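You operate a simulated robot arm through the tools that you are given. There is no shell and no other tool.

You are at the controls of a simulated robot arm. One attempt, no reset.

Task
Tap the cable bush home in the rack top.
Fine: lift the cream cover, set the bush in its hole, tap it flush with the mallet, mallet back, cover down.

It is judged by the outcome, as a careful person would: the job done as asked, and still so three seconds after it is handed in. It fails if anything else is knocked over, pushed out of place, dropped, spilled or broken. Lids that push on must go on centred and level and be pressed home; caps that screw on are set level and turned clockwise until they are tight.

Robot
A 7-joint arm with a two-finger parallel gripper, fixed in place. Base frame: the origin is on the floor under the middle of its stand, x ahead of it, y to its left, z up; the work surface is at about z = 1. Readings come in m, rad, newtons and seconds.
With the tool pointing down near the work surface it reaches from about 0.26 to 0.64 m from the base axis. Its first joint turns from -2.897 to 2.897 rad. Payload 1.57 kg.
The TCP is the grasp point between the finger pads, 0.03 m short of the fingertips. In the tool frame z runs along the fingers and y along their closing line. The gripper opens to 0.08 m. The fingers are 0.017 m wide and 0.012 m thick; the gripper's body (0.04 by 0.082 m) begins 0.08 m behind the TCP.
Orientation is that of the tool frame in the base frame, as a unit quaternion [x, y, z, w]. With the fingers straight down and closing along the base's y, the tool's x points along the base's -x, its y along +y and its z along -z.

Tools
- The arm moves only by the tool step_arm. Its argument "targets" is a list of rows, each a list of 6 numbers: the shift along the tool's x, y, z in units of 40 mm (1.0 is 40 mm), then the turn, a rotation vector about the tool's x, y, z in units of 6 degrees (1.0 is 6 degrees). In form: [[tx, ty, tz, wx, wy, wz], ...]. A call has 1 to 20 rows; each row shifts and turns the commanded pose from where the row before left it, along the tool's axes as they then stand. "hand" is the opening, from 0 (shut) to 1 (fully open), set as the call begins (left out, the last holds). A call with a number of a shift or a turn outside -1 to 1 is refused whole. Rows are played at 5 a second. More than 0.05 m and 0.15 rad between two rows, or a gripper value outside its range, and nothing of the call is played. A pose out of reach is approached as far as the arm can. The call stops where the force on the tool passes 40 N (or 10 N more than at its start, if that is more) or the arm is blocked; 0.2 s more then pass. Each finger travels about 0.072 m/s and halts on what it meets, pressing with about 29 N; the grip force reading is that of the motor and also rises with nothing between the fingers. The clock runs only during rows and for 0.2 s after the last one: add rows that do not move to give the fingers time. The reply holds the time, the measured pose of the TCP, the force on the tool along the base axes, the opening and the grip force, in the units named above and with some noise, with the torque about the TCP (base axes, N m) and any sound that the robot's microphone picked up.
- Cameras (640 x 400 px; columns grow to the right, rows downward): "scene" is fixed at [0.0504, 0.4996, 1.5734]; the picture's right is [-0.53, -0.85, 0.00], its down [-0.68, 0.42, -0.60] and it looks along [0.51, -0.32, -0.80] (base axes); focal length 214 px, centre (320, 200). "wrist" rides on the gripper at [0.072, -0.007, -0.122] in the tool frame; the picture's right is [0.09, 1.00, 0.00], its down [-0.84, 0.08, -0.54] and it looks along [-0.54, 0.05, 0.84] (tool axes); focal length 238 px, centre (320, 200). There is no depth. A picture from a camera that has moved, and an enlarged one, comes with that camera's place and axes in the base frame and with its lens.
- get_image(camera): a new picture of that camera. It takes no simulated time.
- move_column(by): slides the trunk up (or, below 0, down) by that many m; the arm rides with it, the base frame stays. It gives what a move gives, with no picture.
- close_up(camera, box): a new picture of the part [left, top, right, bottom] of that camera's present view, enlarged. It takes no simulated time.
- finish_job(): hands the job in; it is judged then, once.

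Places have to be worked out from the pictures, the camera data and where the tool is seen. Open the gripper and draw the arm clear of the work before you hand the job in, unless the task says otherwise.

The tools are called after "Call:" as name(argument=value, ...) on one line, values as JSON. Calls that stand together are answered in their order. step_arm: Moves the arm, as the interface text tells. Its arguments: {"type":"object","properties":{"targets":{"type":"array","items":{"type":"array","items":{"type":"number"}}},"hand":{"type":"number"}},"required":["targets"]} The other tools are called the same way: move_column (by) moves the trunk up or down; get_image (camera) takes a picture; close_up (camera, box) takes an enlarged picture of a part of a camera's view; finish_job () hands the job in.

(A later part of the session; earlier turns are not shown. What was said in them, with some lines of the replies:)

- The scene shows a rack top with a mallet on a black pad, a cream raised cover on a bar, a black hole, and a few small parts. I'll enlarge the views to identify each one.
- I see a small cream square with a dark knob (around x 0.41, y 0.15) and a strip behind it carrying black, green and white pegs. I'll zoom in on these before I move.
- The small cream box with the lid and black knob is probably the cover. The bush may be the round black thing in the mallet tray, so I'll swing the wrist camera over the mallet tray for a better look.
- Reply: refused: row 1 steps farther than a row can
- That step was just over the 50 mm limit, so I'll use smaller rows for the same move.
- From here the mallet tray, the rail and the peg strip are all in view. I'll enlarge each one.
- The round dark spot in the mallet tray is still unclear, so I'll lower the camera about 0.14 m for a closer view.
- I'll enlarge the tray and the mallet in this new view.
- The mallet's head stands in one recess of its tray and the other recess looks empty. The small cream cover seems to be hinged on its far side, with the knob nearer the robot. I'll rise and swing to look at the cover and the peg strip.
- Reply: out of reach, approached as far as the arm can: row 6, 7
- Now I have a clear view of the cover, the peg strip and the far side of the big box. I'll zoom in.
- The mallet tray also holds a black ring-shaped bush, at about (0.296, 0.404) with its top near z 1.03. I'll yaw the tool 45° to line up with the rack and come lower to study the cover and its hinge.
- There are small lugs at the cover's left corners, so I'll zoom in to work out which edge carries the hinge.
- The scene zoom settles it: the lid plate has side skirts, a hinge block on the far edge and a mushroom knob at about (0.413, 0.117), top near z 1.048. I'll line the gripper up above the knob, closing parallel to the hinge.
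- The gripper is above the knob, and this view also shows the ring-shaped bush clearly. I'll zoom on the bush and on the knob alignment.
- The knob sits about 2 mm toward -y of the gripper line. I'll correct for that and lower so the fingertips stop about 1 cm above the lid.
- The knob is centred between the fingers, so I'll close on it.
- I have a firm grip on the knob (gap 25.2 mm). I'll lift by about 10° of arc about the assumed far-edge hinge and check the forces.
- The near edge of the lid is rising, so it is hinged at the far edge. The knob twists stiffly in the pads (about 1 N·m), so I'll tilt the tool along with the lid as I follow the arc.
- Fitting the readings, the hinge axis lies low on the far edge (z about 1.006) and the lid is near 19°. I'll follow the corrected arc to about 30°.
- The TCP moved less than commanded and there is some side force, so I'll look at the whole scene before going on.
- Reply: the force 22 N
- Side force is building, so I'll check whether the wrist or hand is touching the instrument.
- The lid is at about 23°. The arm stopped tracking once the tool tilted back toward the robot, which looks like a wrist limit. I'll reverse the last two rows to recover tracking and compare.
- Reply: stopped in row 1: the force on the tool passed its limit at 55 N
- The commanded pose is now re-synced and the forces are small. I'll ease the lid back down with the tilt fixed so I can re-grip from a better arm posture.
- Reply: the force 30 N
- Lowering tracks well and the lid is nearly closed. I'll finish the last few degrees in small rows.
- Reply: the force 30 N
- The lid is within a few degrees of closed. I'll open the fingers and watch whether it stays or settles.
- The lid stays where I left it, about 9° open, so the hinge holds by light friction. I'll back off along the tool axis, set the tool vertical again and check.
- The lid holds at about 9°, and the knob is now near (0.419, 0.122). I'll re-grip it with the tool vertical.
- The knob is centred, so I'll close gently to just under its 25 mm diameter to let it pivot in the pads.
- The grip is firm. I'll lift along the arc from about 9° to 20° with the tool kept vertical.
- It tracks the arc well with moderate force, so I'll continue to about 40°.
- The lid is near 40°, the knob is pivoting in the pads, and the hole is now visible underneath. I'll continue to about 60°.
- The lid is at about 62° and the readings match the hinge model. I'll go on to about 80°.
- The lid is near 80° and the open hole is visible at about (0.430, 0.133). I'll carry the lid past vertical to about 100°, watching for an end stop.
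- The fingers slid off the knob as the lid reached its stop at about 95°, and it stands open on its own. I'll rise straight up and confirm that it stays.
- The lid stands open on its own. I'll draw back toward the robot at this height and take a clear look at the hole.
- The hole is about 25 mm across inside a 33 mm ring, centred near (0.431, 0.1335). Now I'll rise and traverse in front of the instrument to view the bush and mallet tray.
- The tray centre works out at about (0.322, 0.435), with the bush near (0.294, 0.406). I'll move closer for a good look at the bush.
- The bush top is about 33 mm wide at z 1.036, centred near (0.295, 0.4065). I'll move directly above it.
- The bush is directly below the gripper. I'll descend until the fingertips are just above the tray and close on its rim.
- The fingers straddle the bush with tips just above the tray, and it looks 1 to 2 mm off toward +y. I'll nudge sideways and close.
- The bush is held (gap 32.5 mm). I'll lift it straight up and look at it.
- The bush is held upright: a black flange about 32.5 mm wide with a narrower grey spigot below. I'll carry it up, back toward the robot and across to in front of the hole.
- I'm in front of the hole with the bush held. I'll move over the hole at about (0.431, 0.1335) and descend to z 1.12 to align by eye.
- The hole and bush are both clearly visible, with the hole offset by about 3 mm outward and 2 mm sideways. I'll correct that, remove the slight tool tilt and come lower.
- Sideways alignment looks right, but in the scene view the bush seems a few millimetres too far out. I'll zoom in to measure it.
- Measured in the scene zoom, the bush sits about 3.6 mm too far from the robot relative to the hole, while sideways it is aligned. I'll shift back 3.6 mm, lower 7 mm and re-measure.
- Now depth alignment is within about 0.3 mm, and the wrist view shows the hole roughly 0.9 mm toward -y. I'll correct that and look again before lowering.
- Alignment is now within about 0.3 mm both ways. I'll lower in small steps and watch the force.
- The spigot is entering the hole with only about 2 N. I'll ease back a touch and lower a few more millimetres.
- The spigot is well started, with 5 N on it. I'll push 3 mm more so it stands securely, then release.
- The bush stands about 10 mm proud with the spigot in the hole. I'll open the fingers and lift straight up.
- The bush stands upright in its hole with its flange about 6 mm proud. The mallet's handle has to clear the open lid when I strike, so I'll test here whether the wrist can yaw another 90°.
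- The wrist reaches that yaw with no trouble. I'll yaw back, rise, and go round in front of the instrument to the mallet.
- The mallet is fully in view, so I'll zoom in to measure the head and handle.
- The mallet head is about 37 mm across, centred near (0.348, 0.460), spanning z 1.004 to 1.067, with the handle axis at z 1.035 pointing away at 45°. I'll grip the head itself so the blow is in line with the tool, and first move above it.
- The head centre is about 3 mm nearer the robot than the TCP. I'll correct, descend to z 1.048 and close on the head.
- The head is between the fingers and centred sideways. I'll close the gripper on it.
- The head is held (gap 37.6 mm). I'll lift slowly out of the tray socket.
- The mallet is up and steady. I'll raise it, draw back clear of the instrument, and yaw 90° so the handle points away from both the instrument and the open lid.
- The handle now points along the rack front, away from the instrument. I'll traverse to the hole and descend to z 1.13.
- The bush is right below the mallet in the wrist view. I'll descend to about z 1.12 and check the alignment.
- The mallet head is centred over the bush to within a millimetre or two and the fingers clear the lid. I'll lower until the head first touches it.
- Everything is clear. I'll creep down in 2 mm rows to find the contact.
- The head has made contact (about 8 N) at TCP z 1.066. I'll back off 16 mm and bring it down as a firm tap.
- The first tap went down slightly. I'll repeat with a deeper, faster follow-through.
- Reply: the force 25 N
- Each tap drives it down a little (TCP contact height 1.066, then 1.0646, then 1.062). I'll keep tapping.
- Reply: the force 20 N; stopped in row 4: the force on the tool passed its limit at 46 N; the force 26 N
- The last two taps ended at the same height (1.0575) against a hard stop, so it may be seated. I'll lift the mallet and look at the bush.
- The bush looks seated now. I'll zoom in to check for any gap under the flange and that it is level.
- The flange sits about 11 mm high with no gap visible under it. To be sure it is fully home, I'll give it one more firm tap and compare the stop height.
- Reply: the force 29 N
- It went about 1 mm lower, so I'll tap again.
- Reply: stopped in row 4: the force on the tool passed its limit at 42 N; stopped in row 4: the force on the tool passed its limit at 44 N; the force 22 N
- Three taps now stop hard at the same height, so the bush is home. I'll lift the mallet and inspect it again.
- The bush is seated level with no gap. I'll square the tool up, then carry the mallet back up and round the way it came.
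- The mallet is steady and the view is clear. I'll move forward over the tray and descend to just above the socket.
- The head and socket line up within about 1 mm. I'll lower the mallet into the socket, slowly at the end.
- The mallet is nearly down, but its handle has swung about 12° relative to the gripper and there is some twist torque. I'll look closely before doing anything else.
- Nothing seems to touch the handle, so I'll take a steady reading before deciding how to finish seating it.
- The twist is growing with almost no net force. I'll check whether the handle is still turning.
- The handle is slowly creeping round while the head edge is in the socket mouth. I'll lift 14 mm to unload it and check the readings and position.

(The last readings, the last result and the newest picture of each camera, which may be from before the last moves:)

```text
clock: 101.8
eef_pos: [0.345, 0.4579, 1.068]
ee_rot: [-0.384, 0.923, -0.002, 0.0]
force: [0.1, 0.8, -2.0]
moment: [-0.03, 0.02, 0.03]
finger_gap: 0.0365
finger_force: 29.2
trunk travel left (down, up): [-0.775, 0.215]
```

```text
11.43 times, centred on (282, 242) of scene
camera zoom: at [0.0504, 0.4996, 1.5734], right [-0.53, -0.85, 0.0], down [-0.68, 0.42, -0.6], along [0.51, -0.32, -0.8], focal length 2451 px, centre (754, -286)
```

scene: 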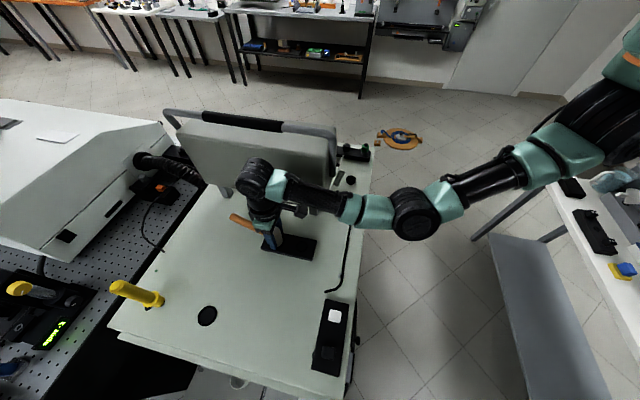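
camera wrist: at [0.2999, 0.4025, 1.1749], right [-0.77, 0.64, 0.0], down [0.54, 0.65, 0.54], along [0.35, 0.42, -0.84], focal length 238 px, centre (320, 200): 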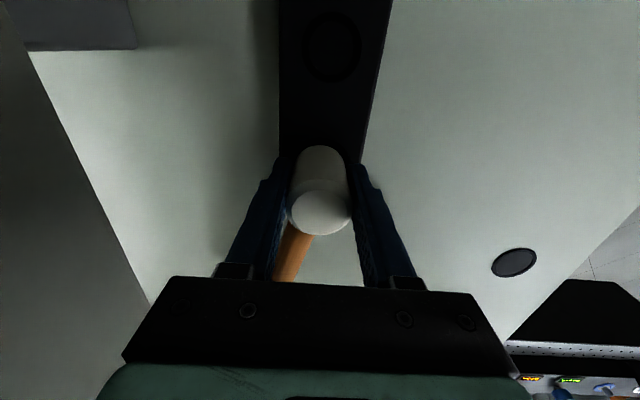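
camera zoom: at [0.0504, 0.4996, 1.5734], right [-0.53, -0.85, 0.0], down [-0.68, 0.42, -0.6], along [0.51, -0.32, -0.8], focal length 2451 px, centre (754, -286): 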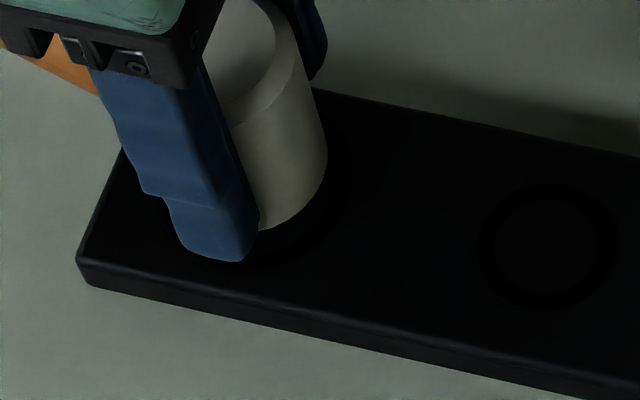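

Free of the socket the twist is zero. The snug, faceted fit was turning the head, and the handle now sits about 14.5° off its original line. I'll yaw the tool by that much so the handle points at 45° again, then check head against socket.

Call:
step_arm(targets=[[0, 0, 0, 0, 0, -0.8], [0, 0, 0, 0, 0, -0.8], [0, 0, 0, 0, 0, -0.82], [0, 0, 0, 0, 0, 0]])

Call:
close_up(camera="wrist", box=[280, 110, 360, 170])

Call:
close_up(camera="scene", box=[210, 190, 330, 270])

Call:
close_up(camera="scene", box=[262, 225, 302, 260])

```text
clock: 102.8
eef_pos: [0.3442, 0.4585, 1.0691]
ee_rot: [-0.497, 0.868, -0.001, 0.0]
force: [0.1, 0.1, -2.8]
moment: [-0.01, 0.03, 0.02]
finger_gap: 0.0364
finger_force: 29.0
trunk travel left (down, up): [-0.775, 0.215]
```

```text
6.67 times, centred on (320, 140) of wrist
camera zoom: at [0.315, 0.3923, 1.1889], right [-0.91, 0.42, 0.0], down [0.36, 0.76, 0.54], along [0.23, 0.49, -0.84], focal length 1589 px, centre (320, 600)
```

zoom: 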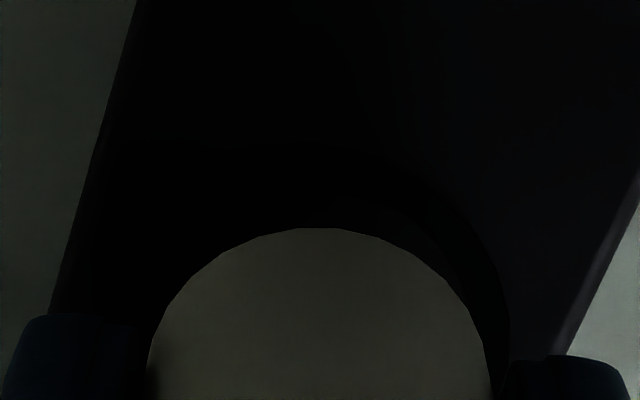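

```text
5.00 times, centred on (270, 230) of scene
camera zoom: at [0.0504, 0.4996, 1.5734], right [-0.53, -0.85, 0.0], down [-0.68, 0.42, -0.6], along [0.51, -0.32, -0.8], focal length 1072 px, centre (570, 50)
```

zoom: 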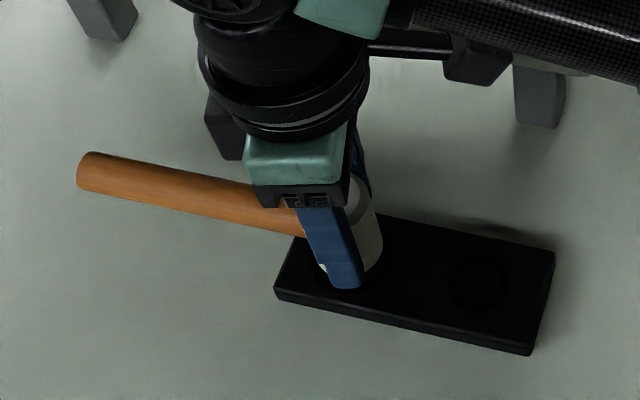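

```text
11.43 times, centred on (282, 242) of scene
camera zoom: at [0.0504, 0.4996, 1.5734], right [-0.53, -0.85, 0.0], down [-0.68, 0.42, -0.6], along [0.51, -0.32, -0.8], focal length 2451 px, centre (754, -286)
```

zoom: 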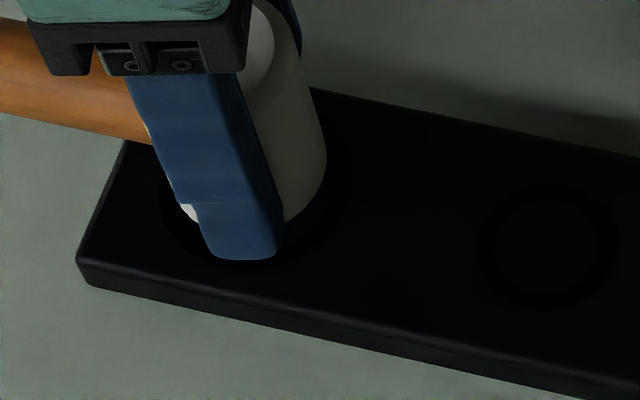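

The handle is back on its original line at about 45°. I'll zoom in hard on the socket ring to compare it with the head's position.

Call:
close_up(camera="scene", box=[266, 232, 292, 252])

Call:
close_up(camera="wrist", box=[295, 125, 345, 160])

```text
16.00 times, centred on (279, 242) of scene
camera zoom: at [0.0504, 0.4996, 1.5734], right [-0.53, -0.85, 0.0], down [-0.68, 0.42, -0.6], along [0.51, -0.32, -0.8], focal length 3432 px, centre (976, -472)
```

zoom: 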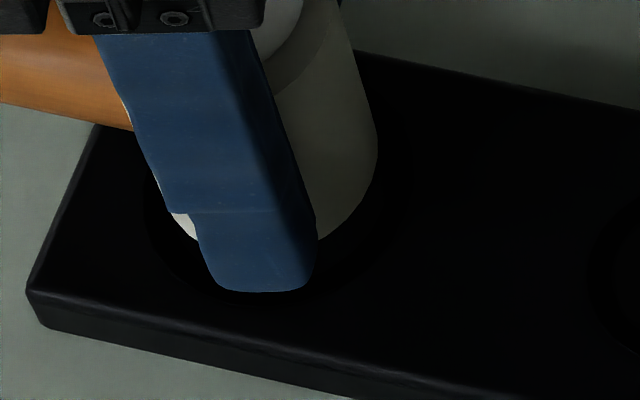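

```text
11.43 times, centred on (320, 142) of wrist
camera zoom: at [0.315, 0.3923, 1.1889], right [-0.91, 0.42, 0.0], down [0.36, 0.76, 0.54], along [0.23, 0.49, -0.84], focal length 2724 px, centre (320, 857)
```

zoom: 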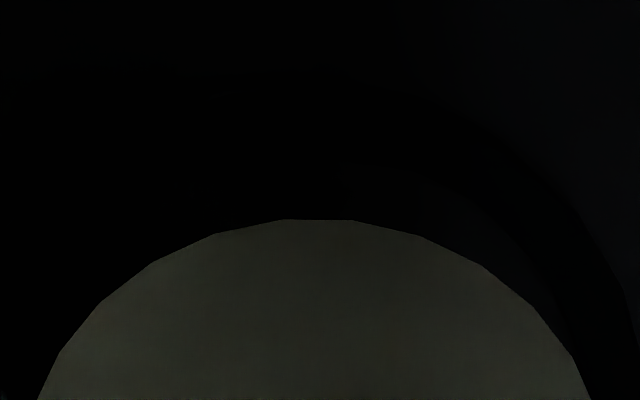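

Both views suggest the socket centre is about 2 mm farther out than the head. I'll shift by that and lower carefully, watching force and torque.

Call:
step_arm(targets=[[-0.0433, -0.032, 0, 0, 0, 0], [0, 0, 0.15, 0, 0, 0], [0, 0, 0.1, 0, 0, 0], [0, 0, 0.08, 0, 0, 0], [0, 0, 0, 0, 0, 0]])

Call:
step_arm(targets=[[0, 0, 0.05, 0, 0, 0], [0, 0, 0, 0, 0, 0]])

Call:
close_up(camera="scene", box=[266, 232, 292, 252])

```text
clock: 104.0
eef_pos: [0.347, 0.4604, 1.0554]
ee_rot: [-0.497, 0.868, 0.0, 0.002]
force: [-0.8, 2.0, -2.0]
moment: [0.11, 0.06, -1.17]
finger_gap: 0.0366
finger_force: 29.2
trunk travel left (down, up): [-0.775, 0.215]
```

```text
clock: 104.6
eef_pos: [0.3471, 0.4587, 1.0537]
ee_rot: [-0.497, 0.868, -0.001, 0.0]
force: [-0.9, 1.8, -2.2]
moment: [0.06, 0.11, -1.09]
finger_gap: 0.0364
finger_force: 28.9
trunk travel left (down, up): [-0.775, 0.215]
```

```text
16.00 times, centred on (279, 242) of scene
camera zoom: at [0.0504, 0.4996, 1.5734], right [-0.53, -0.85, 0.0], down [-0.68, 0.42, -0.6], along [0.51, -0.32, -0.8], focal length 3432 px, centre (976, -472)
```

zoom: 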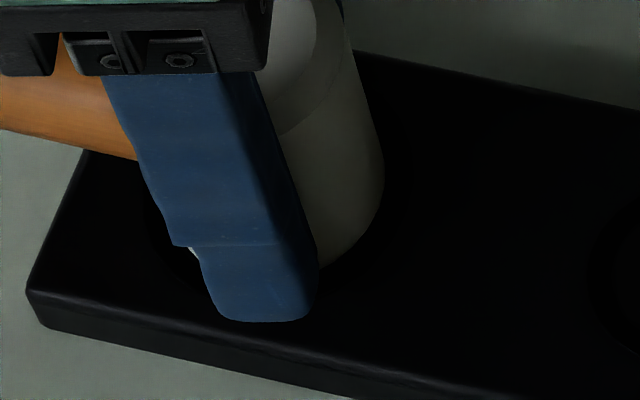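

There is still a pure twist but no vertical load. I'll go down a little more and see whether it seats or builds force.

Call:
step_arm(targets=[[0, 0, 0.05, 0, 0, 0], [0, 0, 0.05, 0, 0, 0], [0, 0, 0, 0, 0, 0]])

Call:
close_up(camera="scene", box=[210, 190, 330, 270])

Call:
close_up(camera="wrist", box=[250, 100, 390, 290])

```text
clock: 105.4
eef_pos: [0.3463, 0.459, 1.0491]
ee_rot: [-0.496, 0.868, -0.001, -0.001]
force: [0.9, 1.6, -2.3]
moment: [0.07, 0.07, 0.02]
finger_gap: 0.0364
finger_force: 29.0
trunk travel left (down, up): [-0.775, 0.215]
```

```text
5.00 times, centred on (270, 230) of scene
camera zoom: at [0.0504, 0.4996, 1.5734], right [-0.53, -0.85, 0.0], down [-0.68, 0.42, -0.6], along [0.51, -0.32, -0.8], focal length 1072 px, centre (570, 50)
```

zoom: 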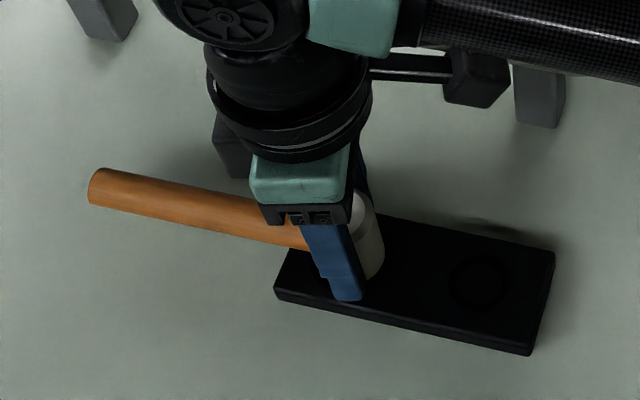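

```text
2.11 times, centred on (320, 195) of wrist
camera zoom: at [0.3168, 0.3932, 1.17], right [-0.91, 0.43, 0.0], down [0.36, 0.76, 0.54], along [0.23, 0.49, -0.84], focal length 502 px, centre (320, 210)
```

zoom: 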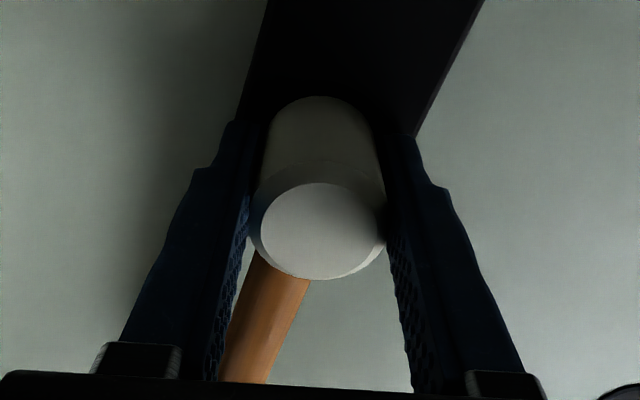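

The twist has gone and the head is lower in the socket. I'll continue gently until the tray takes the weight.

Call:
step_arm(targets=[[0, 0, 0.04, 0, 0, 0], [0, 0, 0.04, 0, 0, 0], [0, 0, 0, 0, 0, 0]])

```text
clock: 106.2
eef_pos: [0.3477, 0.4598, 1.0474]
ee_rot: [-0.497, 0.868, 0.0, 0.001]
force: [-1.0, 2.5, 7.3]
moment: [0.17, 0.12, -1.11]
finger_gap: 0.0365
finger_force: 29.5
trunk travel left (down, up): [-0.775, 0.215]
```

The head is now resting on the socket floor (about 10 N up). I'll relieve the pressure by 1 mm and open the fingers.

Call:
step_arm(targets=[[0, 0, -0.03, 0, 0, 0], [0, 0, 0, 0, 0, 0]])

Call:
step_arm(targets=[[0, 0, 0, 0, 0, 0], [0, 0, 0, 0, 0, 0], [0, 0, 0, 0, 0, 0]], hand=0.9)

Call:
close_up(camera="scene", box=[210, 190, 330, 270])

Call:
get_image(camera="wrist")

```text
clock: 106.8
eef_pos: [0.3474, 0.4595, 1.0471]
ee_rot: [-0.497, 0.868, 0.0, 0.001]
force: [0.9, 1.3, 3.3]
moment: [0.04, 0.08, 1.12]
finger_gap: 0.0366
finger_force: 29.4
trunk travel left (down, up): [-0.775, 0.215]
```

```text
clock: 107.6
eef_pos: [0.3461, 0.4592, 1.0461]
ee_rot: [-0.498, 0.867, -0.001, 0.0]
force: [-0.6, 0.0, -0.7]
moment: [0.0, -0.01, 0.01]
finger_gap: 0.0721
finger_force: 0.1
trunk travel left (down, up): [-0.775, 0.215]
```

```text
5.00 times, centred on (270, 230) of scene
camera zoom: at [0.0504, 0.4996, 1.5734], right [-0.53, -0.85, 0.0], down [-0.68, 0.42, -0.6], along [0.51, -0.32, -0.8], focal length 1072 px, centre (570, 50)
```

zoom: 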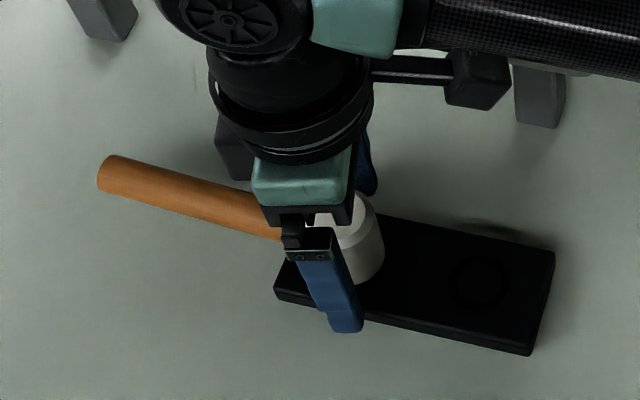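

```text
taken
camera wrist: at [0.3169, 0.3929, 1.1679], right [-0.91, 0.42, 0.0], down [0.36, 0.76, 0.54], along [0.23, 0.49, -0.84], focal length 238 px, centre (320, 200)
```

wrist: 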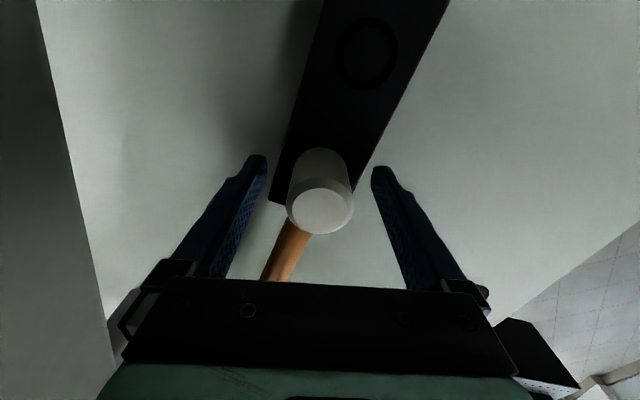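

The mallet is released in its socket with the handle close to its original line. I'll raise the gripper straight up and inspect.

Call:
step_arm(targets=[[0, 0, -0.4, 0, 0, 0], [0, 0, -0.8, 0, 0, 0], [0, 0, -0.9, 0, 0, 0], [0, 0, -0.9, 0, 0, 0], [0, 0, -0.9, 0, 0, 0], [0, 0, -0.9, 0, 0, 0], [0, 0, -0.9, 0, 0, 0]], hand=1)

Call:
close_up(camera="scene", box=[220, 210, 330, 275])

Call:
get_image(camera="wrist")

Call:
get_image(camera="scene")

```text
clock: 109.2
eef_pos: [0.3463, 0.4581, 1.2753]
ee_rot: [-0.498, 0.867, -0.001, -0.001]
force: [0.2, -0.2, -0.5]
moment: [-0.01, -0.01, 0.04]
finger_gap: 0.0799
finger_force: 0.1
trunk travel left (down, up): [-0.775, 0.215]
```

```text
5.82 times, centred on (275, 242) of scene
camera zoom: at [0.0504, 0.4996, 1.5734], right [-0.53, -0.85, 0.0], down [-0.68, 0.42, -0.6], along [0.51, -0.32, -0.8], focal length 1248 px, centre (582, -47)
```

zoom: 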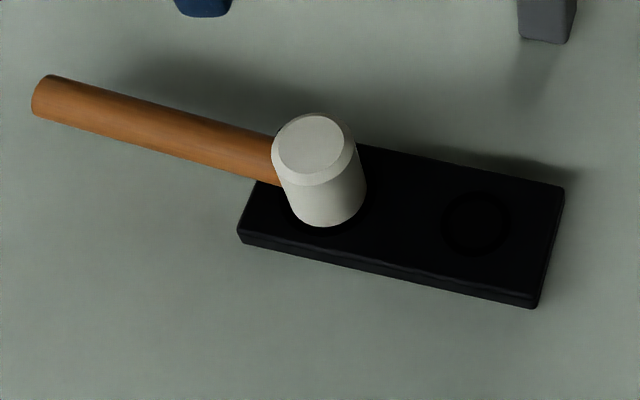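

```text
taken
camera wrist: at [0.3159, 0.3928, 1.3954], right [-0.91, 0.42, 0.0], down [0.36, 0.76, 0.54], along [0.23, 0.49, -0.84], focal length 238 px, centre (320, 200)
```

wrist: 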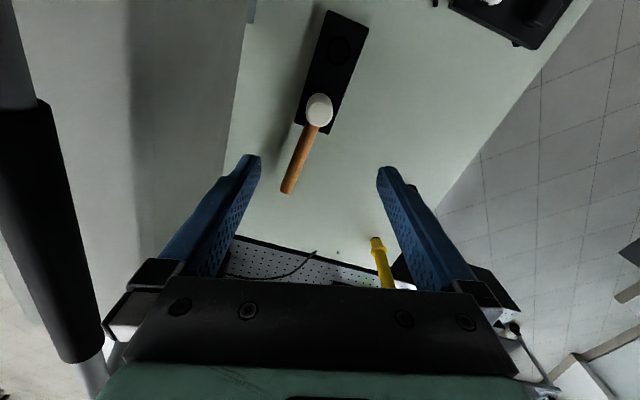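

```text
taken
```

scene: 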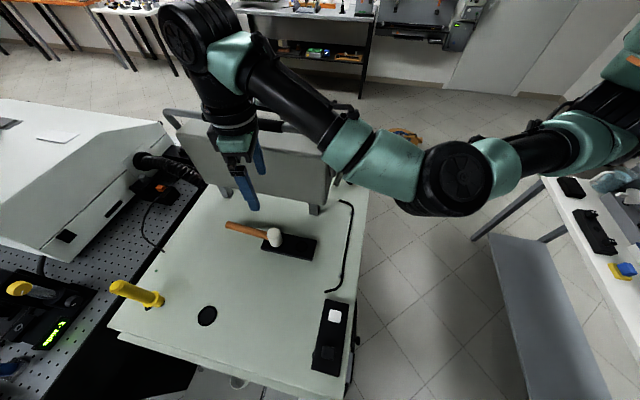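

The mallet stands upright and centred in its tray. Next I'll yaw back, return to the cover side and check the bush and the open lid.

Call:
step_arm(targets=[[0, 0, -0.4, 0, 0, 0.8], [0, 0, -0.4, 0, 0, 0.8], [0, 0, 0, 0, 0, 0.82], [0.92, 0, 0, 0, 0, 0], [0.92, 0, 0, 0, 0, 0], [0.92, 0, 0, 0, 0, 0], [0.92, 0, 0, 0, 0, 0], [0.92, 0, 0, 0, 0, 0], [0.92, 0, 0, 0, 0, 0], [0.92, 0, 0, 0, 0, 0], [0, 0, 0, 0, 0, 0]])

Call:
step_arm(targets=[[0, -0.903, 0, 0, 0, 0], [0, -0.903, 0, 0, 0, 0], [0, -0.903, 0, 0, 0, 0], [0, -0.903, 0, 0, 0, 0], [0, -0.903, 0, 0, 0, 0], [0, -0.903, 0, 0, 0, 0], [0, -0.903, 0, 0, 0, 0], [0, -0.903, 0, 0, 0, 0], [0, 0, 0, 0, 0, 0]], hand=0)

Call:
get_image(camera="wrist")

Call:
close_up(camera="wrist", box=[270, 120, 370, 220])

Call:
close_up(camera="scene", box=[330, 160, 374, 195])

```text
clock: 111.6
eef_pos: [0.1644, 0.2773, 1.306]
ee_rot: [-0.384, 0.923, -0.002, 0.0]
force: [0.5, -0.1, -0.6]
moment: [0.01, 0.03, -0.01]
finger_gap: 0.0802
finger_force: 0.0
trunk travel left (down, up): [-0.775, 0.215]
```

```text
clock: 113.6
eef_pos: [0.3675, 0.0725, 1.3078]
ee_rot: [-0.383, 0.924, -0.001, 0.0]
force: [0.2, -0.6, -0.4]
moment: [-0.03, -0.04, -0.01]
finger_gap: 0.0
finger_force: 21.6
trunk travel left (down, up): [-0.775, 0.215]
```

```text
taken
camera wrist: at [0.3224, 0.0168, 1.4279], right [-0.77, 0.64, 0.0], down [0.54, 0.65, 0.54], along [0.35, 0.42, -0.84], focal length 238 px, centre (320, 200)
```

wrist: 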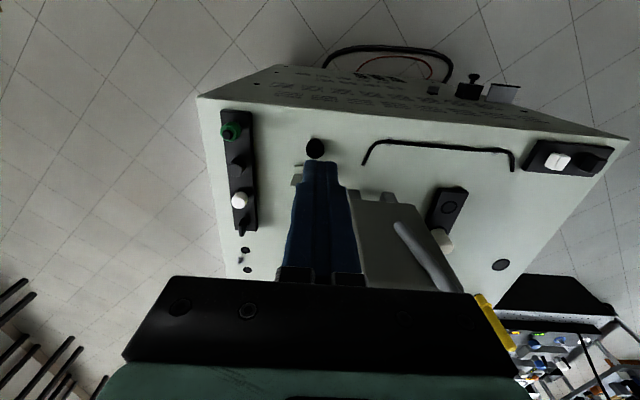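

```text
4.00 times, centred on (320, 170) of wrist
camera zoom: at [0.3224, 0.0168, 1.4279], right [-0.77, 0.64, 0.0], down [0.54, 0.65, 0.54], along [0.35, 0.42, -0.84], focal length 953 px, centre (320, 320)
```

zoom: 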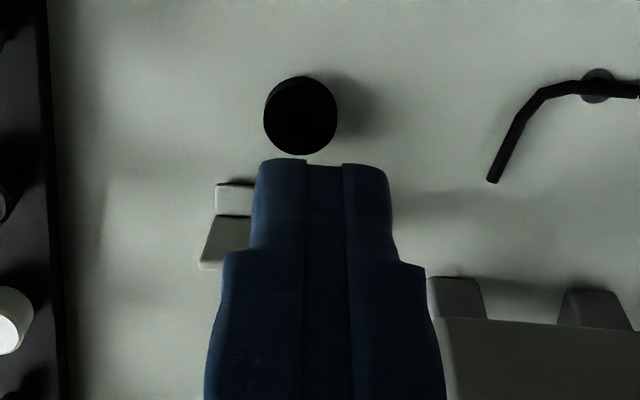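

```text
11.43 times, centred on (352, 178) of scene
camera zoom: at [0.0504, 0.4996, 1.5734], right [-0.53, -0.85, 0.0], down [-0.68, 0.42, -0.6], along [0.51, -0.32, -0.8], focal length 2451 px, centre (-46, 457)
```

zoom: 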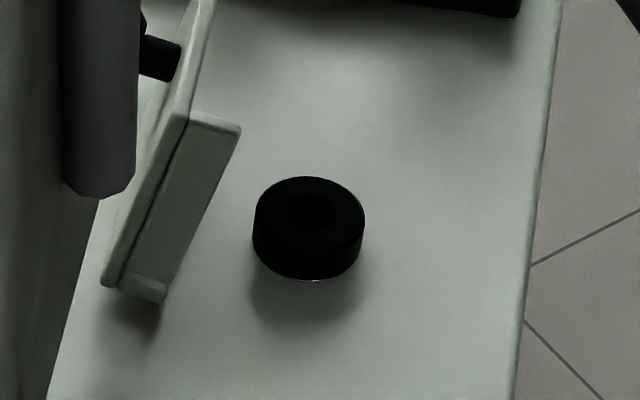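

The bush is fully visible now. I'll zoom in to make sure its flange sits flush all round.

Call:
close_up(camera="scene", box=[354, 172, 370, 184])

Call:
close_up(camera="wrist", box=[300, 130, 330, 160])

```text
16.00 times, centred on (362, 178) of scene
camera zoom: at [0.0504, 0.4996, 1.5734], right [-0.53, -0.85, 0.0], down [-0.68, 0.42, -0.6], along [0.51, -0.32, -0.8], focal length 3432 px, centre (-352, 552)
```

zoom: 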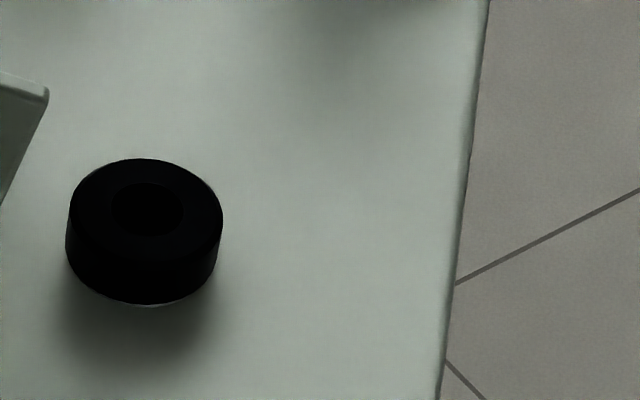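

```text
13.33 times, centred on (315, 145) of wrist
camera zoom: at [0.3224, 0.0168, 1.4279], right [-0.77, 0.64, 0.0], down [0.54, 0.65, 0.54], along [0.35, 0.42, -0.84], focal length 3178 px, centre (387, 933)
```

zoom: 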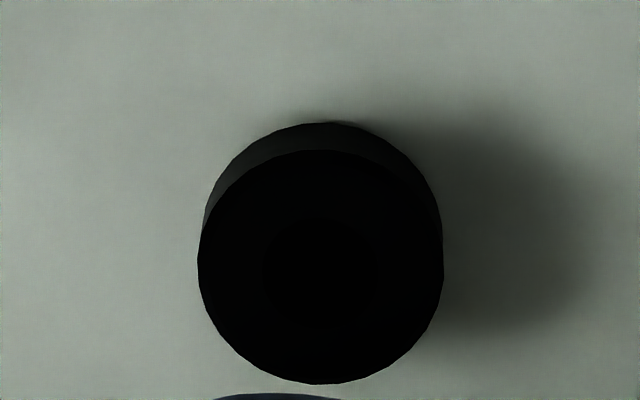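

The flange is down on its ring with only the ring's own edge visible beneath. To close the cover I'll bring the closed fingers over to the far side of the lid and push it shut by the knob.

Call:
step_arm(targets=[[-0.85, -0.006, 0, 0, 0, 0], [-0.85, -0.006, 0, 0, 0, 0], [-0.85, -0.006, 0, 0, 0, 0], [-0.85, -0.006, 0, 0, 0, 0], [-0.85, -0.006, 0, 0, 0, 0], [-0.85, 0, 0, 0, 0, 0], [0, 0, 0.9, 0, 0, 0], [0, 0, 0.9, 0, 0, 0], [0, 0, 0.9, 0, 0, 0], [0, 0, 0.9, 0, 0, 0], [0, 0, 0, 0, 0, 0]])

Call:
get_image(camera="wrist")

Call:
close_up(camera="scene", box=[310, 110, 390, 200])

```text
clock: 116.0
eef_pos: [0.5147, 0.2169, 1.1636]
ee_rot: [-0.383, 0.924, -0.001, 0.001]
force: [0.9, 1.0, 0.0]
moment: [0.01, 0.01, 0.02]
finger_gap: 0.0
finger_force: 21.1
trunk travel left (down, up): [-0.775, 0.215]
```

```text
taken
camera wrist: at [0.4691, 0.1608, 1.2843], right [-0.77, 0.64, 0.0], down [0.54, 0.65, 0.54], along [0.35, 0.42, -0.84], focal length 238 px, centre (320, 200)
```

wrist: 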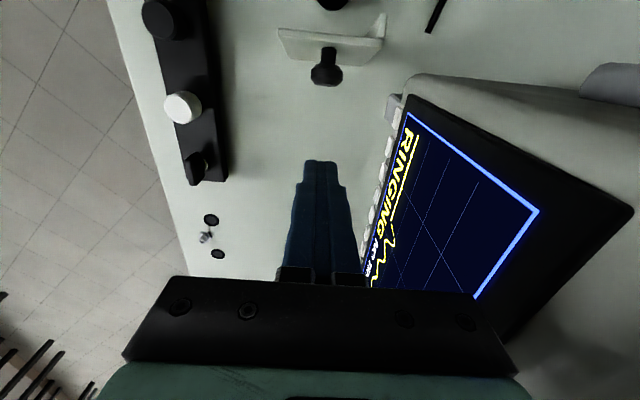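

```text
4.44 times, centred on (350, 155) of scene
camera zoom: at [0.0504, 0.4996, 1.5734], right [-0.53, -0.85, 0.0], down [-0.68, 0.42, -0.6], along [0.51, -0.32, -0.8], focal length 953 px, centre (187, 400)
```

zoom: 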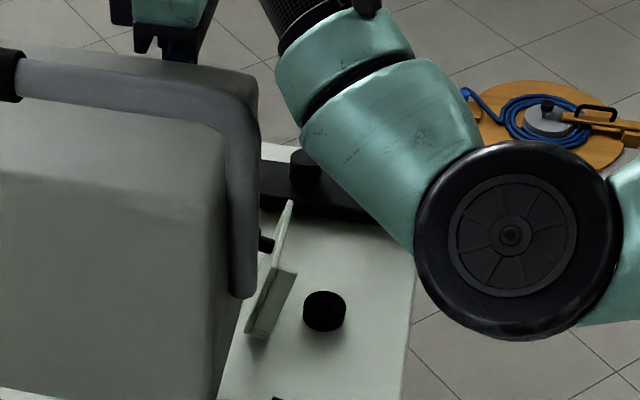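

The lid is actually resting at about 73°, held by hinge friction, with the knob facing me. I'll lower the closed fingers behind the knob and push it toward the robot.

Call:
step_arm(targets=[[0, 0, 0.7, 0, 0, 0], [0, 0, 0.7, 0, 0, 0], [0, 0, 0.65, 0, 0, 0], [0.4, 0, 0, 0, 0, 0], [0.4, 0, 0, 0, 0, 0], [0, 0, 0, 0, 0, 0]])

Call:
get_image(camera="wrist")

Call:
close_up(camera="scene", box=[320, 140, 384, 200])

```text
clock: 117.4
eef_pos: [0.491, 0.189, 1.0803]
ee_rot: [-0.382, 0.924, 0.001, -0.003]
force: [-0.6, 0.8, 0.1]
moment: [0.01, -0.03, 0.01]
finger_gap: 0.0
finger_force: 21.5
trunk travel left (down, up): [-0.775, 0.215]
```

```text
taken
camera wrist: at [0.4462, 0.1334, 1.2005], right [-0.77, 0.64, 0.0], down [0.54, 0.65, 0.54], along [0.34, 0.42, -0.84], focal length 238 px, centre (320, 200)
```

wrist: 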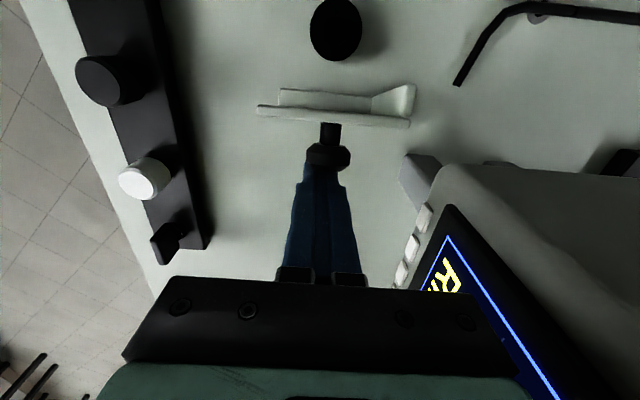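

```text
6.67 times, centred on (352, 170) of scene
camera zoom: at [0.0504, 0.4996, 1.5734], right [-0.53, -0.85, 0.0], down [-0.68, 0.42, -0.6], along [0.51, -0.32, -0.8], focal length 1430 px, centre (107, 400)
```

zoom: 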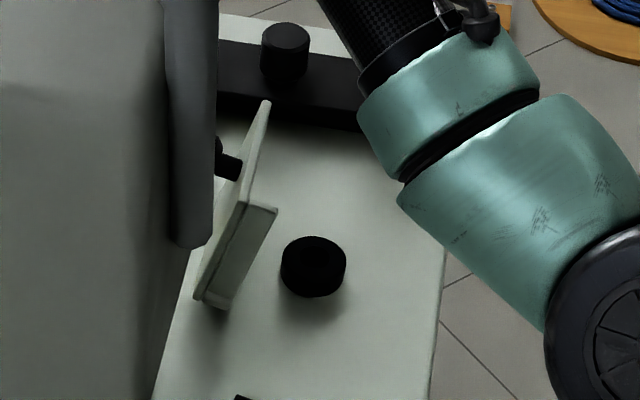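

The knob is just in front of the fingers. I'll push toward the robot in 5 mm steps and watch the force.

Call:
step_arm(targets=[[0.125, 0, 0, 0, 0, 0], [0.125, 0, 0, 0, 0, 0], [0.125, 0, 0, 0, 0, 0], [0.125, 0, 0, 0, 0, 0], [0, 0, 0, 0, 0, 0]])

Call:
get_image(camera="wrist")

Call:
close_up(camera="scene", box=[320, 140, 384, 200])

```text
clock: 118.6
eef_pos: [0.4767, 0.1803, 1.0818]
ee_rot: [-0.383, 0.924, -0.001, 0.0]
force: [-0.2, -0.1, 0.0]
moment: [0.02, 0.04, 0.02]
finger_gap: 0.0
finger_force: 21.3
trunk travel left (down, up): [-0.775, 0.215]
```

```text
taken
camera wrist: at [0.4316, 0.123, 1.2024], right [-0.77, 0.64, 0.0], down [0.54, 0.65, 0.54], along [0.35, 0.42, -0.84], focal length 238 px, centre (320, 200)
```

wrist: 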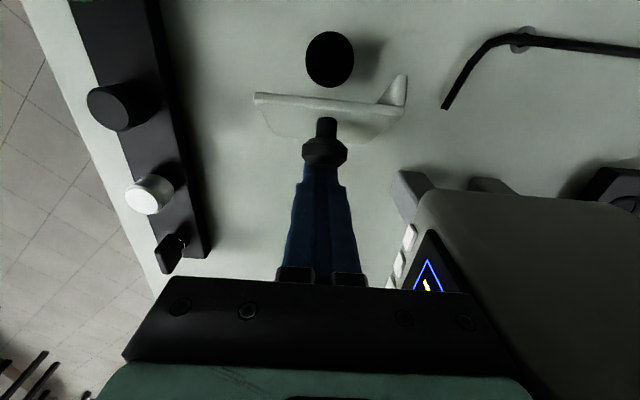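

```text
6.67 times, centred on (352, 170) of scene
camera zoom: at [0.0504, 0.4996, 1.5734], right [-0.53, -0.85, 0.0], down [-0.68, 0.42, -0.6], along [0.51, -0.32, -0.8], focal length 1430 px, centre (107, 400)
```

zoom: 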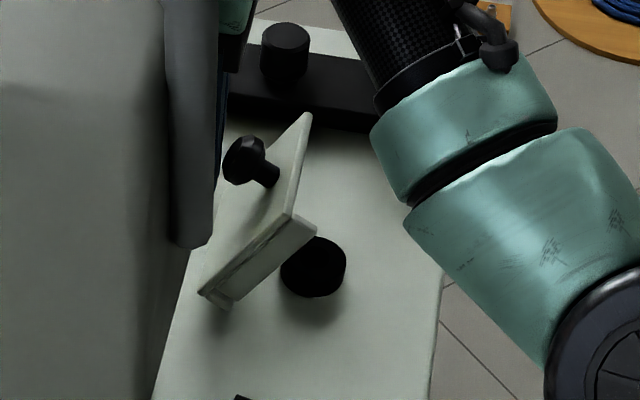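

The lid follows with almost no force. I'll continue pushing.

Call:
step_arm(targets=[[0.125, 0, 0, 0, 0, 0], [0.125, 0, 0, 0, 0, 0], [0.125, 0, 0, 0, 0, 0], [0.125, 0, 0, 0, 0, 0], [0.125, 0, 0, 0, 0, 0], [0.125, 0, 0, 0, 0, 0], [0, 0, 0, 0, 0, 0]])

Call:
get_image(camera="wrist")

Call:
close_up(camera="scene", box=[320, 140, 384, 200])

```text
clock: 120.2
eef_pos: [0.4544, 0.1588, 1.0823]
ee_rot: [-0.383, 0.924, -0.002, -0.001]
force: [0.1, 0.2, 0.0]
moment: [-0.03, -0.03, -0.03]
finger_gap: 0.0002
finger_force: 21.5
trunk travel left (down, up): [-0.775, 0.215]
```

```text
taken
camera wrist: at [0.4101, 0.1021, 1.2029], right [-0.77, 0.64, 0.0], down [0.54, 0.65, 0.54], along [0.35, 0.42, -0.84], focal length 238 px, centre (320, 200)
```

wrist: 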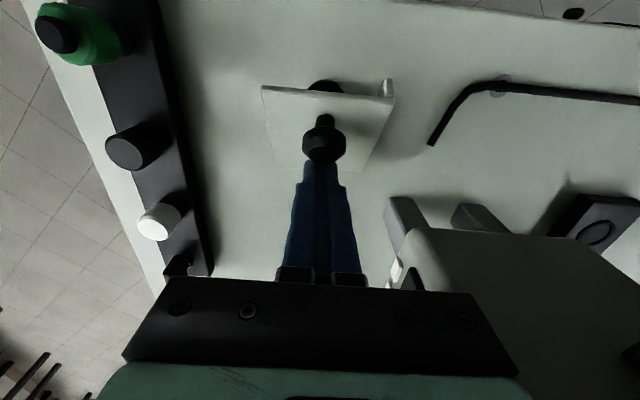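

```text
6.67 times, centred on (352, 170) of scene
camera zoom: at [0.0504, 0.4996, 1.5734], right [-0.53, -0.85, 0.0], down [-0.68, 0.42, -0.6], along [0.51, -0.32, -0.8], focal length 1430 px, centre (107, 400)
```

zoom: 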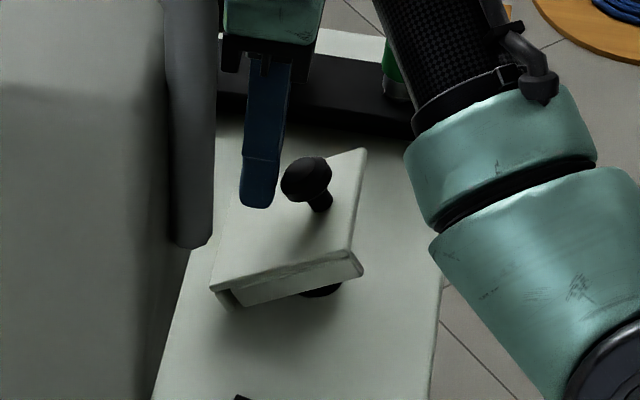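

The lid is at about 40°. I'll keep pushing and lower the fingertips as it closes.

Call:
step_arm(targets=[[0.125, 0, 0, 0, 0, 0], [0.125, 0, 0, 0, 0, 0], [0.125, 0, 0, 0, 0, 0], [0.125, 0, 0.08, 0, 0, 0], [0.125, 0, 0.08, 0, 0, 0], [0, 0, 0, 0, 0, 0]])

Call:
get_image(camera="wrist")

Call:
close_up(camera="scene", box=[320, 140, 384, 200])

```text
clock: 121.6
eef_pos: [0.4385, 0.1409, 1.0756]
ee_rot: [-0.383, 0.924, -0.001, 0.0]
force: [0.0, 0.2, 0.6]
moment: [-0.02, -0.01, -0.02]
finger_gap: 0.0001
finger_force: 21.1
trunk travel left (down, up): [-0.775, 0.215]
```

```text
taken
camera wrist: at [0.3929, 0.0843, 1.1961], right [-0.77, 0.64, 0.0], down [0.54, 0.65, 0.54], along [0.35, 0.42, -0.84], focal length 238 px, centre (320, 200)
```

wrist: 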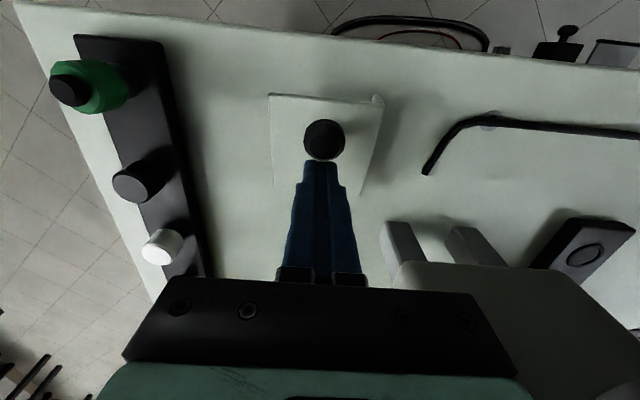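

```text
6.67 times, centred on (352, 170) of scene
camera zoom: at [0.0504, 0.4996, 1.5734], right [-0.53, -0.85, 0.0], down [-0.68, 0.42, -0.6], along [0.51, -0.32, -0.8], focal length 1430 px, centre (107, 400)
```

zoom: 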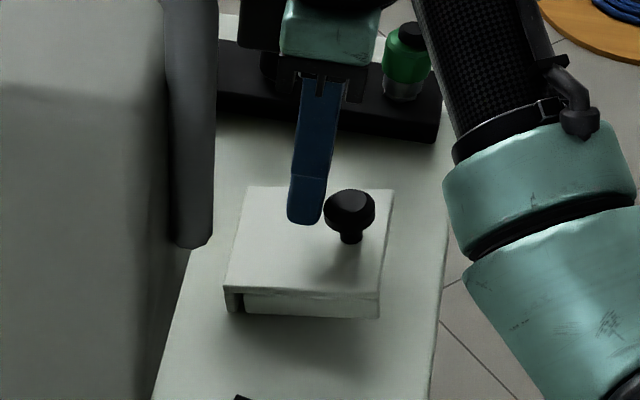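

The lid is within about 10° of closed. I'll lift over the knob and press straight down on it to seat the lid.

Call:
step_arm(targets=[[0, 0, -0.8, 0, 0, 0], [0.36, 0, 0, 0, 0, 0], [0.36, 0, 0, 0, 0, 0], [0, 0, 0.3, 0, 0, 0], [0, 0, 0, 0, 0, 0]])

Call:
get_image(camera="wrist")

Call:
close_up(camera="scene", box=[320, 140, 384, 200])

```text
clock: 122.8
eef_pos: [0.4187, 0.1212, 1.0955]
ee_rot: [-0.384, 0.923, -0.001, 0.0]
force: [-0.2, 1.1, -0.6]
moment: [-0.02, 0.0, 0.0]
finger_gap: 0.0
finger_force: 21.3
trunk travel left (down, up): [-0.775, 0.215]
```

```text
taken
camera wrist: at [0.3729, 0.0642, 1.2162], right [-0.77, 0.64, 0.0], down [0.54, 0.65, 0.54], along [0.35, 0.42, -0.84], focal length 238 px, centre (320, 200)
```

wrist: 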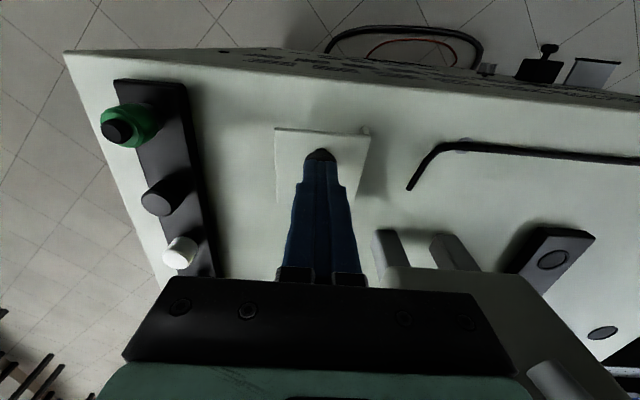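

```text
6.67 times, centred on (352, 170) of scene
camera zoom: at [0.0504, 0.4996, 1.5734], right [-0.53, -0.85, 0.0], down [-0.68, 0.42, -0.6], along [0.51, -0.32, -0.8], focal length 1430 px, centre (107, 400)
```

zoom: 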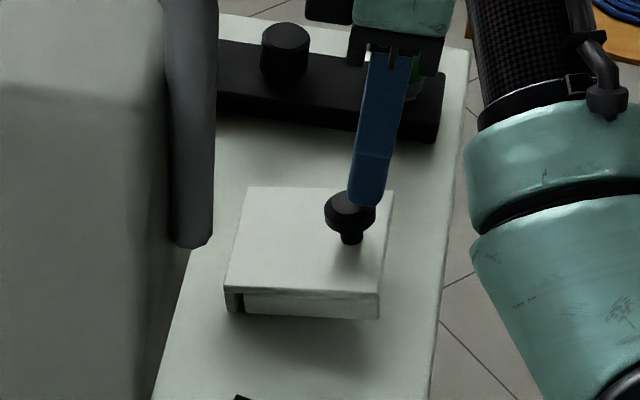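

The fingertips are just above the knob. I'll press down slowly.

Call:
step_arm(targets=[[0, 0, 0.06, 0, 0, 0], [0, 0, 0.06, 0, 0, 0], [0, 0, 0.06, 0, 0, 0], [0, 0, 0.06, 0, 0, 0], [0, 0, 0.06, 0, 0, 0], [0, 0, 0.06, 0, 0, 0], [0, 0, 0, 0, 0, 0]])

Call:
close_up(camera="scene", box=[330, 140, 394, 200])

```text
clock: 124.4
eef_pos: [0.4164, 0.1203, 1.0817]
ee_rot: [-0.384, 0.923, -0.001, 0.001]
force: [-1.0, 0.3, 0.0]
moment: [-0.04, 0.0, 0.02]
finger_gap: 0.0001
finger_force: 21.0
trunk travel left (down, up): [-0.775, 0.215]
```

```text
6.67 times, centred on (362, 170) of scene
camera zoom: at [0.0504, 0.4996, 1.5734], right [-0.53, -0.85, 0.0], down [-0.68, 0.42, -0.6], along [0.51, -0.32, -0.8], focal length 1430 px, centre (40, 400)
```

zoom: 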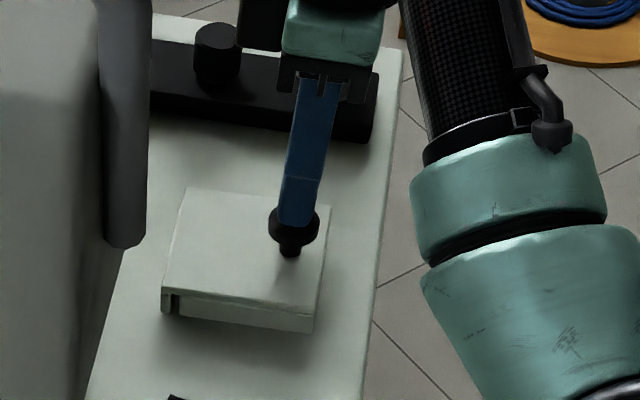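

The lid is almost down. I'll press a few more millimetres until it seats firmly.

Call:
step_arm(targets=[[0, 0, 0.05, 0, 0, 0], [0, 0, 0.05, 0, 0, 0], [0, 0, 0.05, 0, 0, 0], [0, 0, 0, 0, 0, 0]])

Call:
close_up(camera="scene", box=[330, 140, 394, 200])

```text
clock: 125.4
eef_pos: [0.4177, 0.1198, 1.0774]
ee_rot: [-0.383, 0.924, -0.002, 0.003]
force: [0.1, -2.4, 22.6]
moment: [0.12, -0.08, -0.26]
finger_gap: 0.0001
finger_force: 21.2
trunk travel left (down, up): [-0.775, 0.215]
```

```text
6.67 times, centred on (362, 170) of scene
camera zoom: at [0.0504, 0.4996, 1.5734], right [-0.53, -0.85, 0.0], down [-0.68, 0.42, -0.6], along [0.51, -0.32, -0.8], focal length 1430 px, centre (40, 400)
```

zoom: 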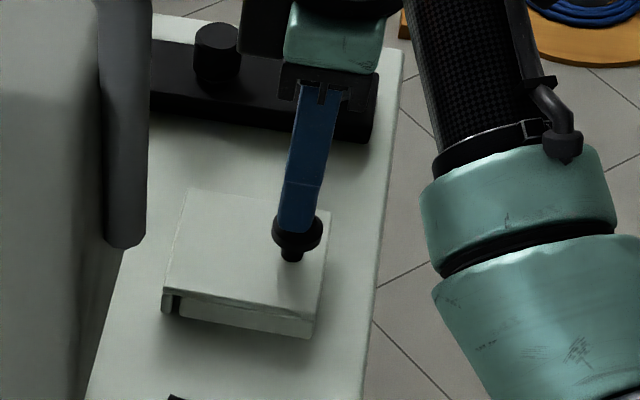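

The lid is seated (22 N at the knob's original height) and its outline matches the starting picture. I'll lift off and compare.

Call:
step_arm(targets=[[0, 0, -0.3, 0, 0, 0], [0, 0, -0.8, 0, 0, 0], [0, 0, -0.9, 0, 0, 0], [0, 0, -0.9, 0, 0, 0], [0, 0, -0.9, 0, 0, 0], [0, 0, -0.9, 0, 0, 0], [0.9, 0, 0, 0, 0, 0], [0.9, 0, 0, 0, 0, 0], [0, 0, 0, 0, 0, 0]])

Call:
close_up(camera="scene", box=[330, 140, 394, 200])

Call:
get_image(camera="wrist")

Call:
get_image(camera="scene")

```text
clock: 127.4
eef_pos: [0.366, 0.0696, 1.263]
ee_rot: [-0.384, 0.924, -0.001, -0.001]
force: [0.8, 0.7, 0.2]
moment: [-0.01, 0.01, -0.01]
finger_gap: 0.0001
finger_force: 21.3
trunk travel left (down, up): [-0.775, 0.215]
```

```text
6.67 times, centred on (362, 170) of scene
camera zoom: at [0.0504, 0.4996, 1.5734], right [-0.53, -0.85, 0.0], down [-0.68, 0.42, -0.6], along [0.51, -0.32, -0.8], focal length 1430 px, centre (40, 400)
```

zoom: 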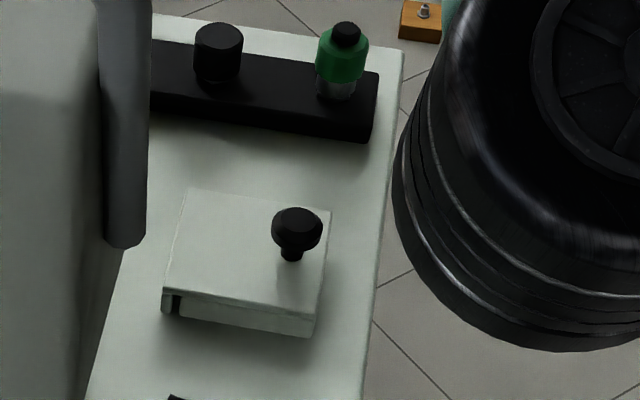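

```text
taken
camera wrist: at [0.3214, 0.0129, 1.3835], right [-0.77, 0.64, 0.0], down [0.54, 0.65, 0.54], along [0.35, 0.42, -0.84], focal length 238 px, centre (320, 200)
```

wrist: 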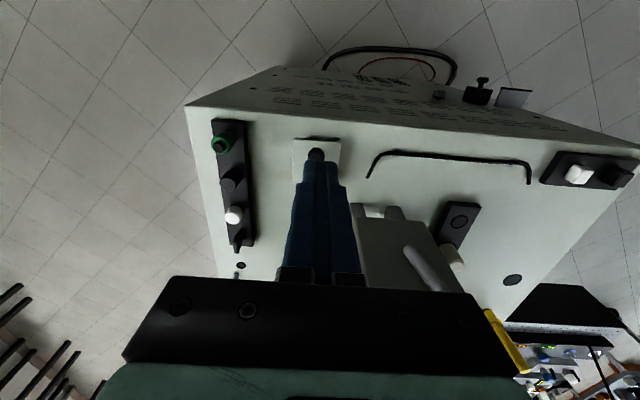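

```text
taken
```

scene: 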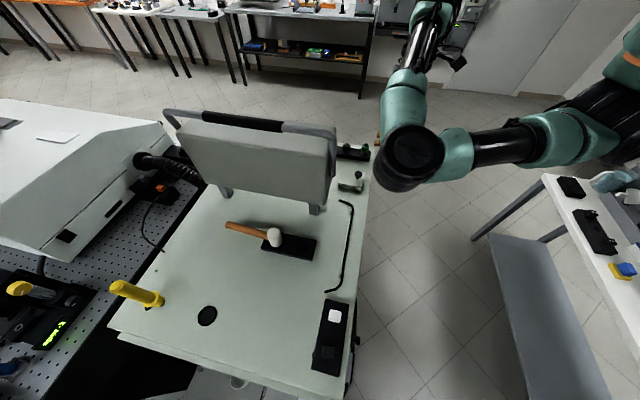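

The cover is down exactly as at the start, the mallet is in its tray and nothing else has shifted. I'll open the gripper, draw the arm clear and take a last look.

Call:
step_arm(targets=[[0.5, 0, -0.8, 0, 0, 0], [0.5, 0, -0.8, 0, 0, 0], [0, 0, 0, 0, 0, 0], [0, 0, 0, 0, 0, 0]], hand=1)

Call:
close_up(camera="scene", box=[330, 140, 394, 200])

Call:
close_up(camera="scene", box=[220, 210, 330, 275])

Call:
get_image(camera="scene")

```text
clock: 128.4
eef_pos: [0.3395, 0.0406, 1.3273]
ee_rot: [-0.383, 0.924, -0.001, 0.0]
force: [-0.7, -1.0, 0.0]
moment: [-0.02, 0.02, 0.01]
finger_gap: 0.0801
finger_force: 0.0
trunk travel left (down, up): [-0.775, 0.215]
```

```text
6.67 times, centred on (362, 170) of scene
camera zoom: at [0.0504, 0.4996, 1.5734], right [-0.53, -0.85, 0.0], down [-0.68, 0.42, -0.6], along [0.51, -0.32, -0.8], focal length 1430 px, centre (40, 400)
```

zoom: 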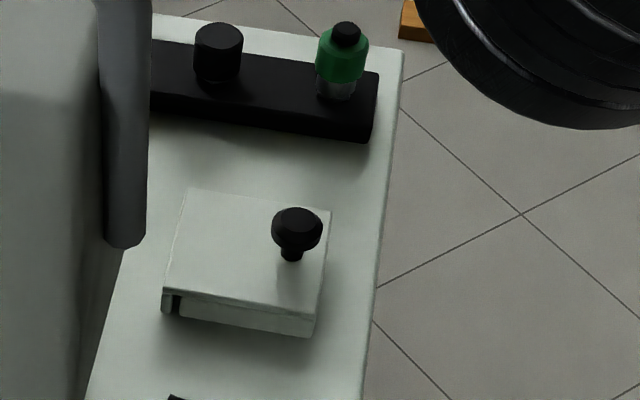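

```text
5.82 times, centred on (275, 242) of scene
camera zoom: at [0.0504, 0.4996, 1.5734], right [-0.53, -0.85, 0.0], down [-0.68, 0.42, -0.6], along [0.51, -0.32, -0.8], focal length 1248 px, centre (582, -47)
```

zoom: 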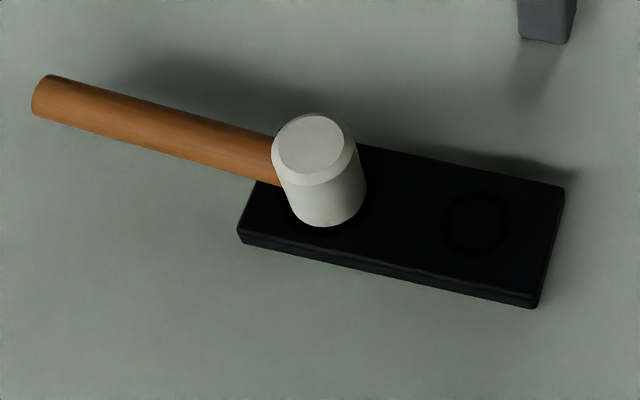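

```text
taken
```

scene: 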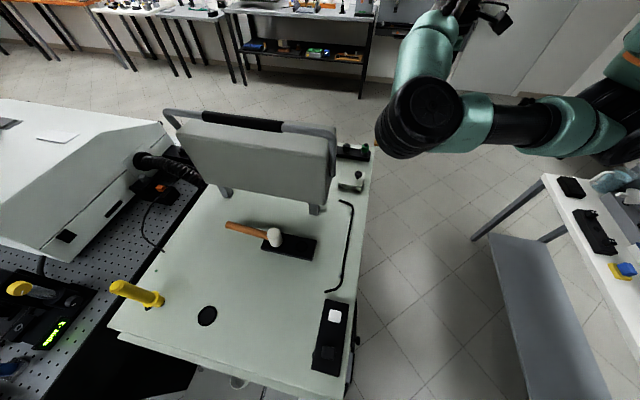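

The bush is seated under the closed cover and the mallet is upright in its tray. The gripper is open and clear, and everything else is where it started, so I'm handing the job in.

Call:
finish_job()

```text
The job is handed in.
```

I handed the job in with the cable bush tapped home in the rack top, the mallet back in its tray and the cream cover closed. I haven't seen the verdict.

- **Bush:** it dropped about 9 mm. The last taps stopped hard at the same height with peaks of 42–46 N. In the close-up I could see only a thin line under its flange, about 1 mm, which I take to be the hole's own ring. I couldn't measure it any finer than that.
- **Mallet:** it stands upright in its socket. The handle sits about 4° off its original direction, because the head turned in the gripper as I set it down.
- **Cover:** pressed shut with about 22 N, it looks the same as in the first picture. I opened it in two goes: on the first, the arm stopped following and the force briefly reached 55 N. I eased the lid most of the way down and re-gripped.

Nothing else looks moved or knocked over in the final pictures. The gripper is open and the arm is clear of the work.
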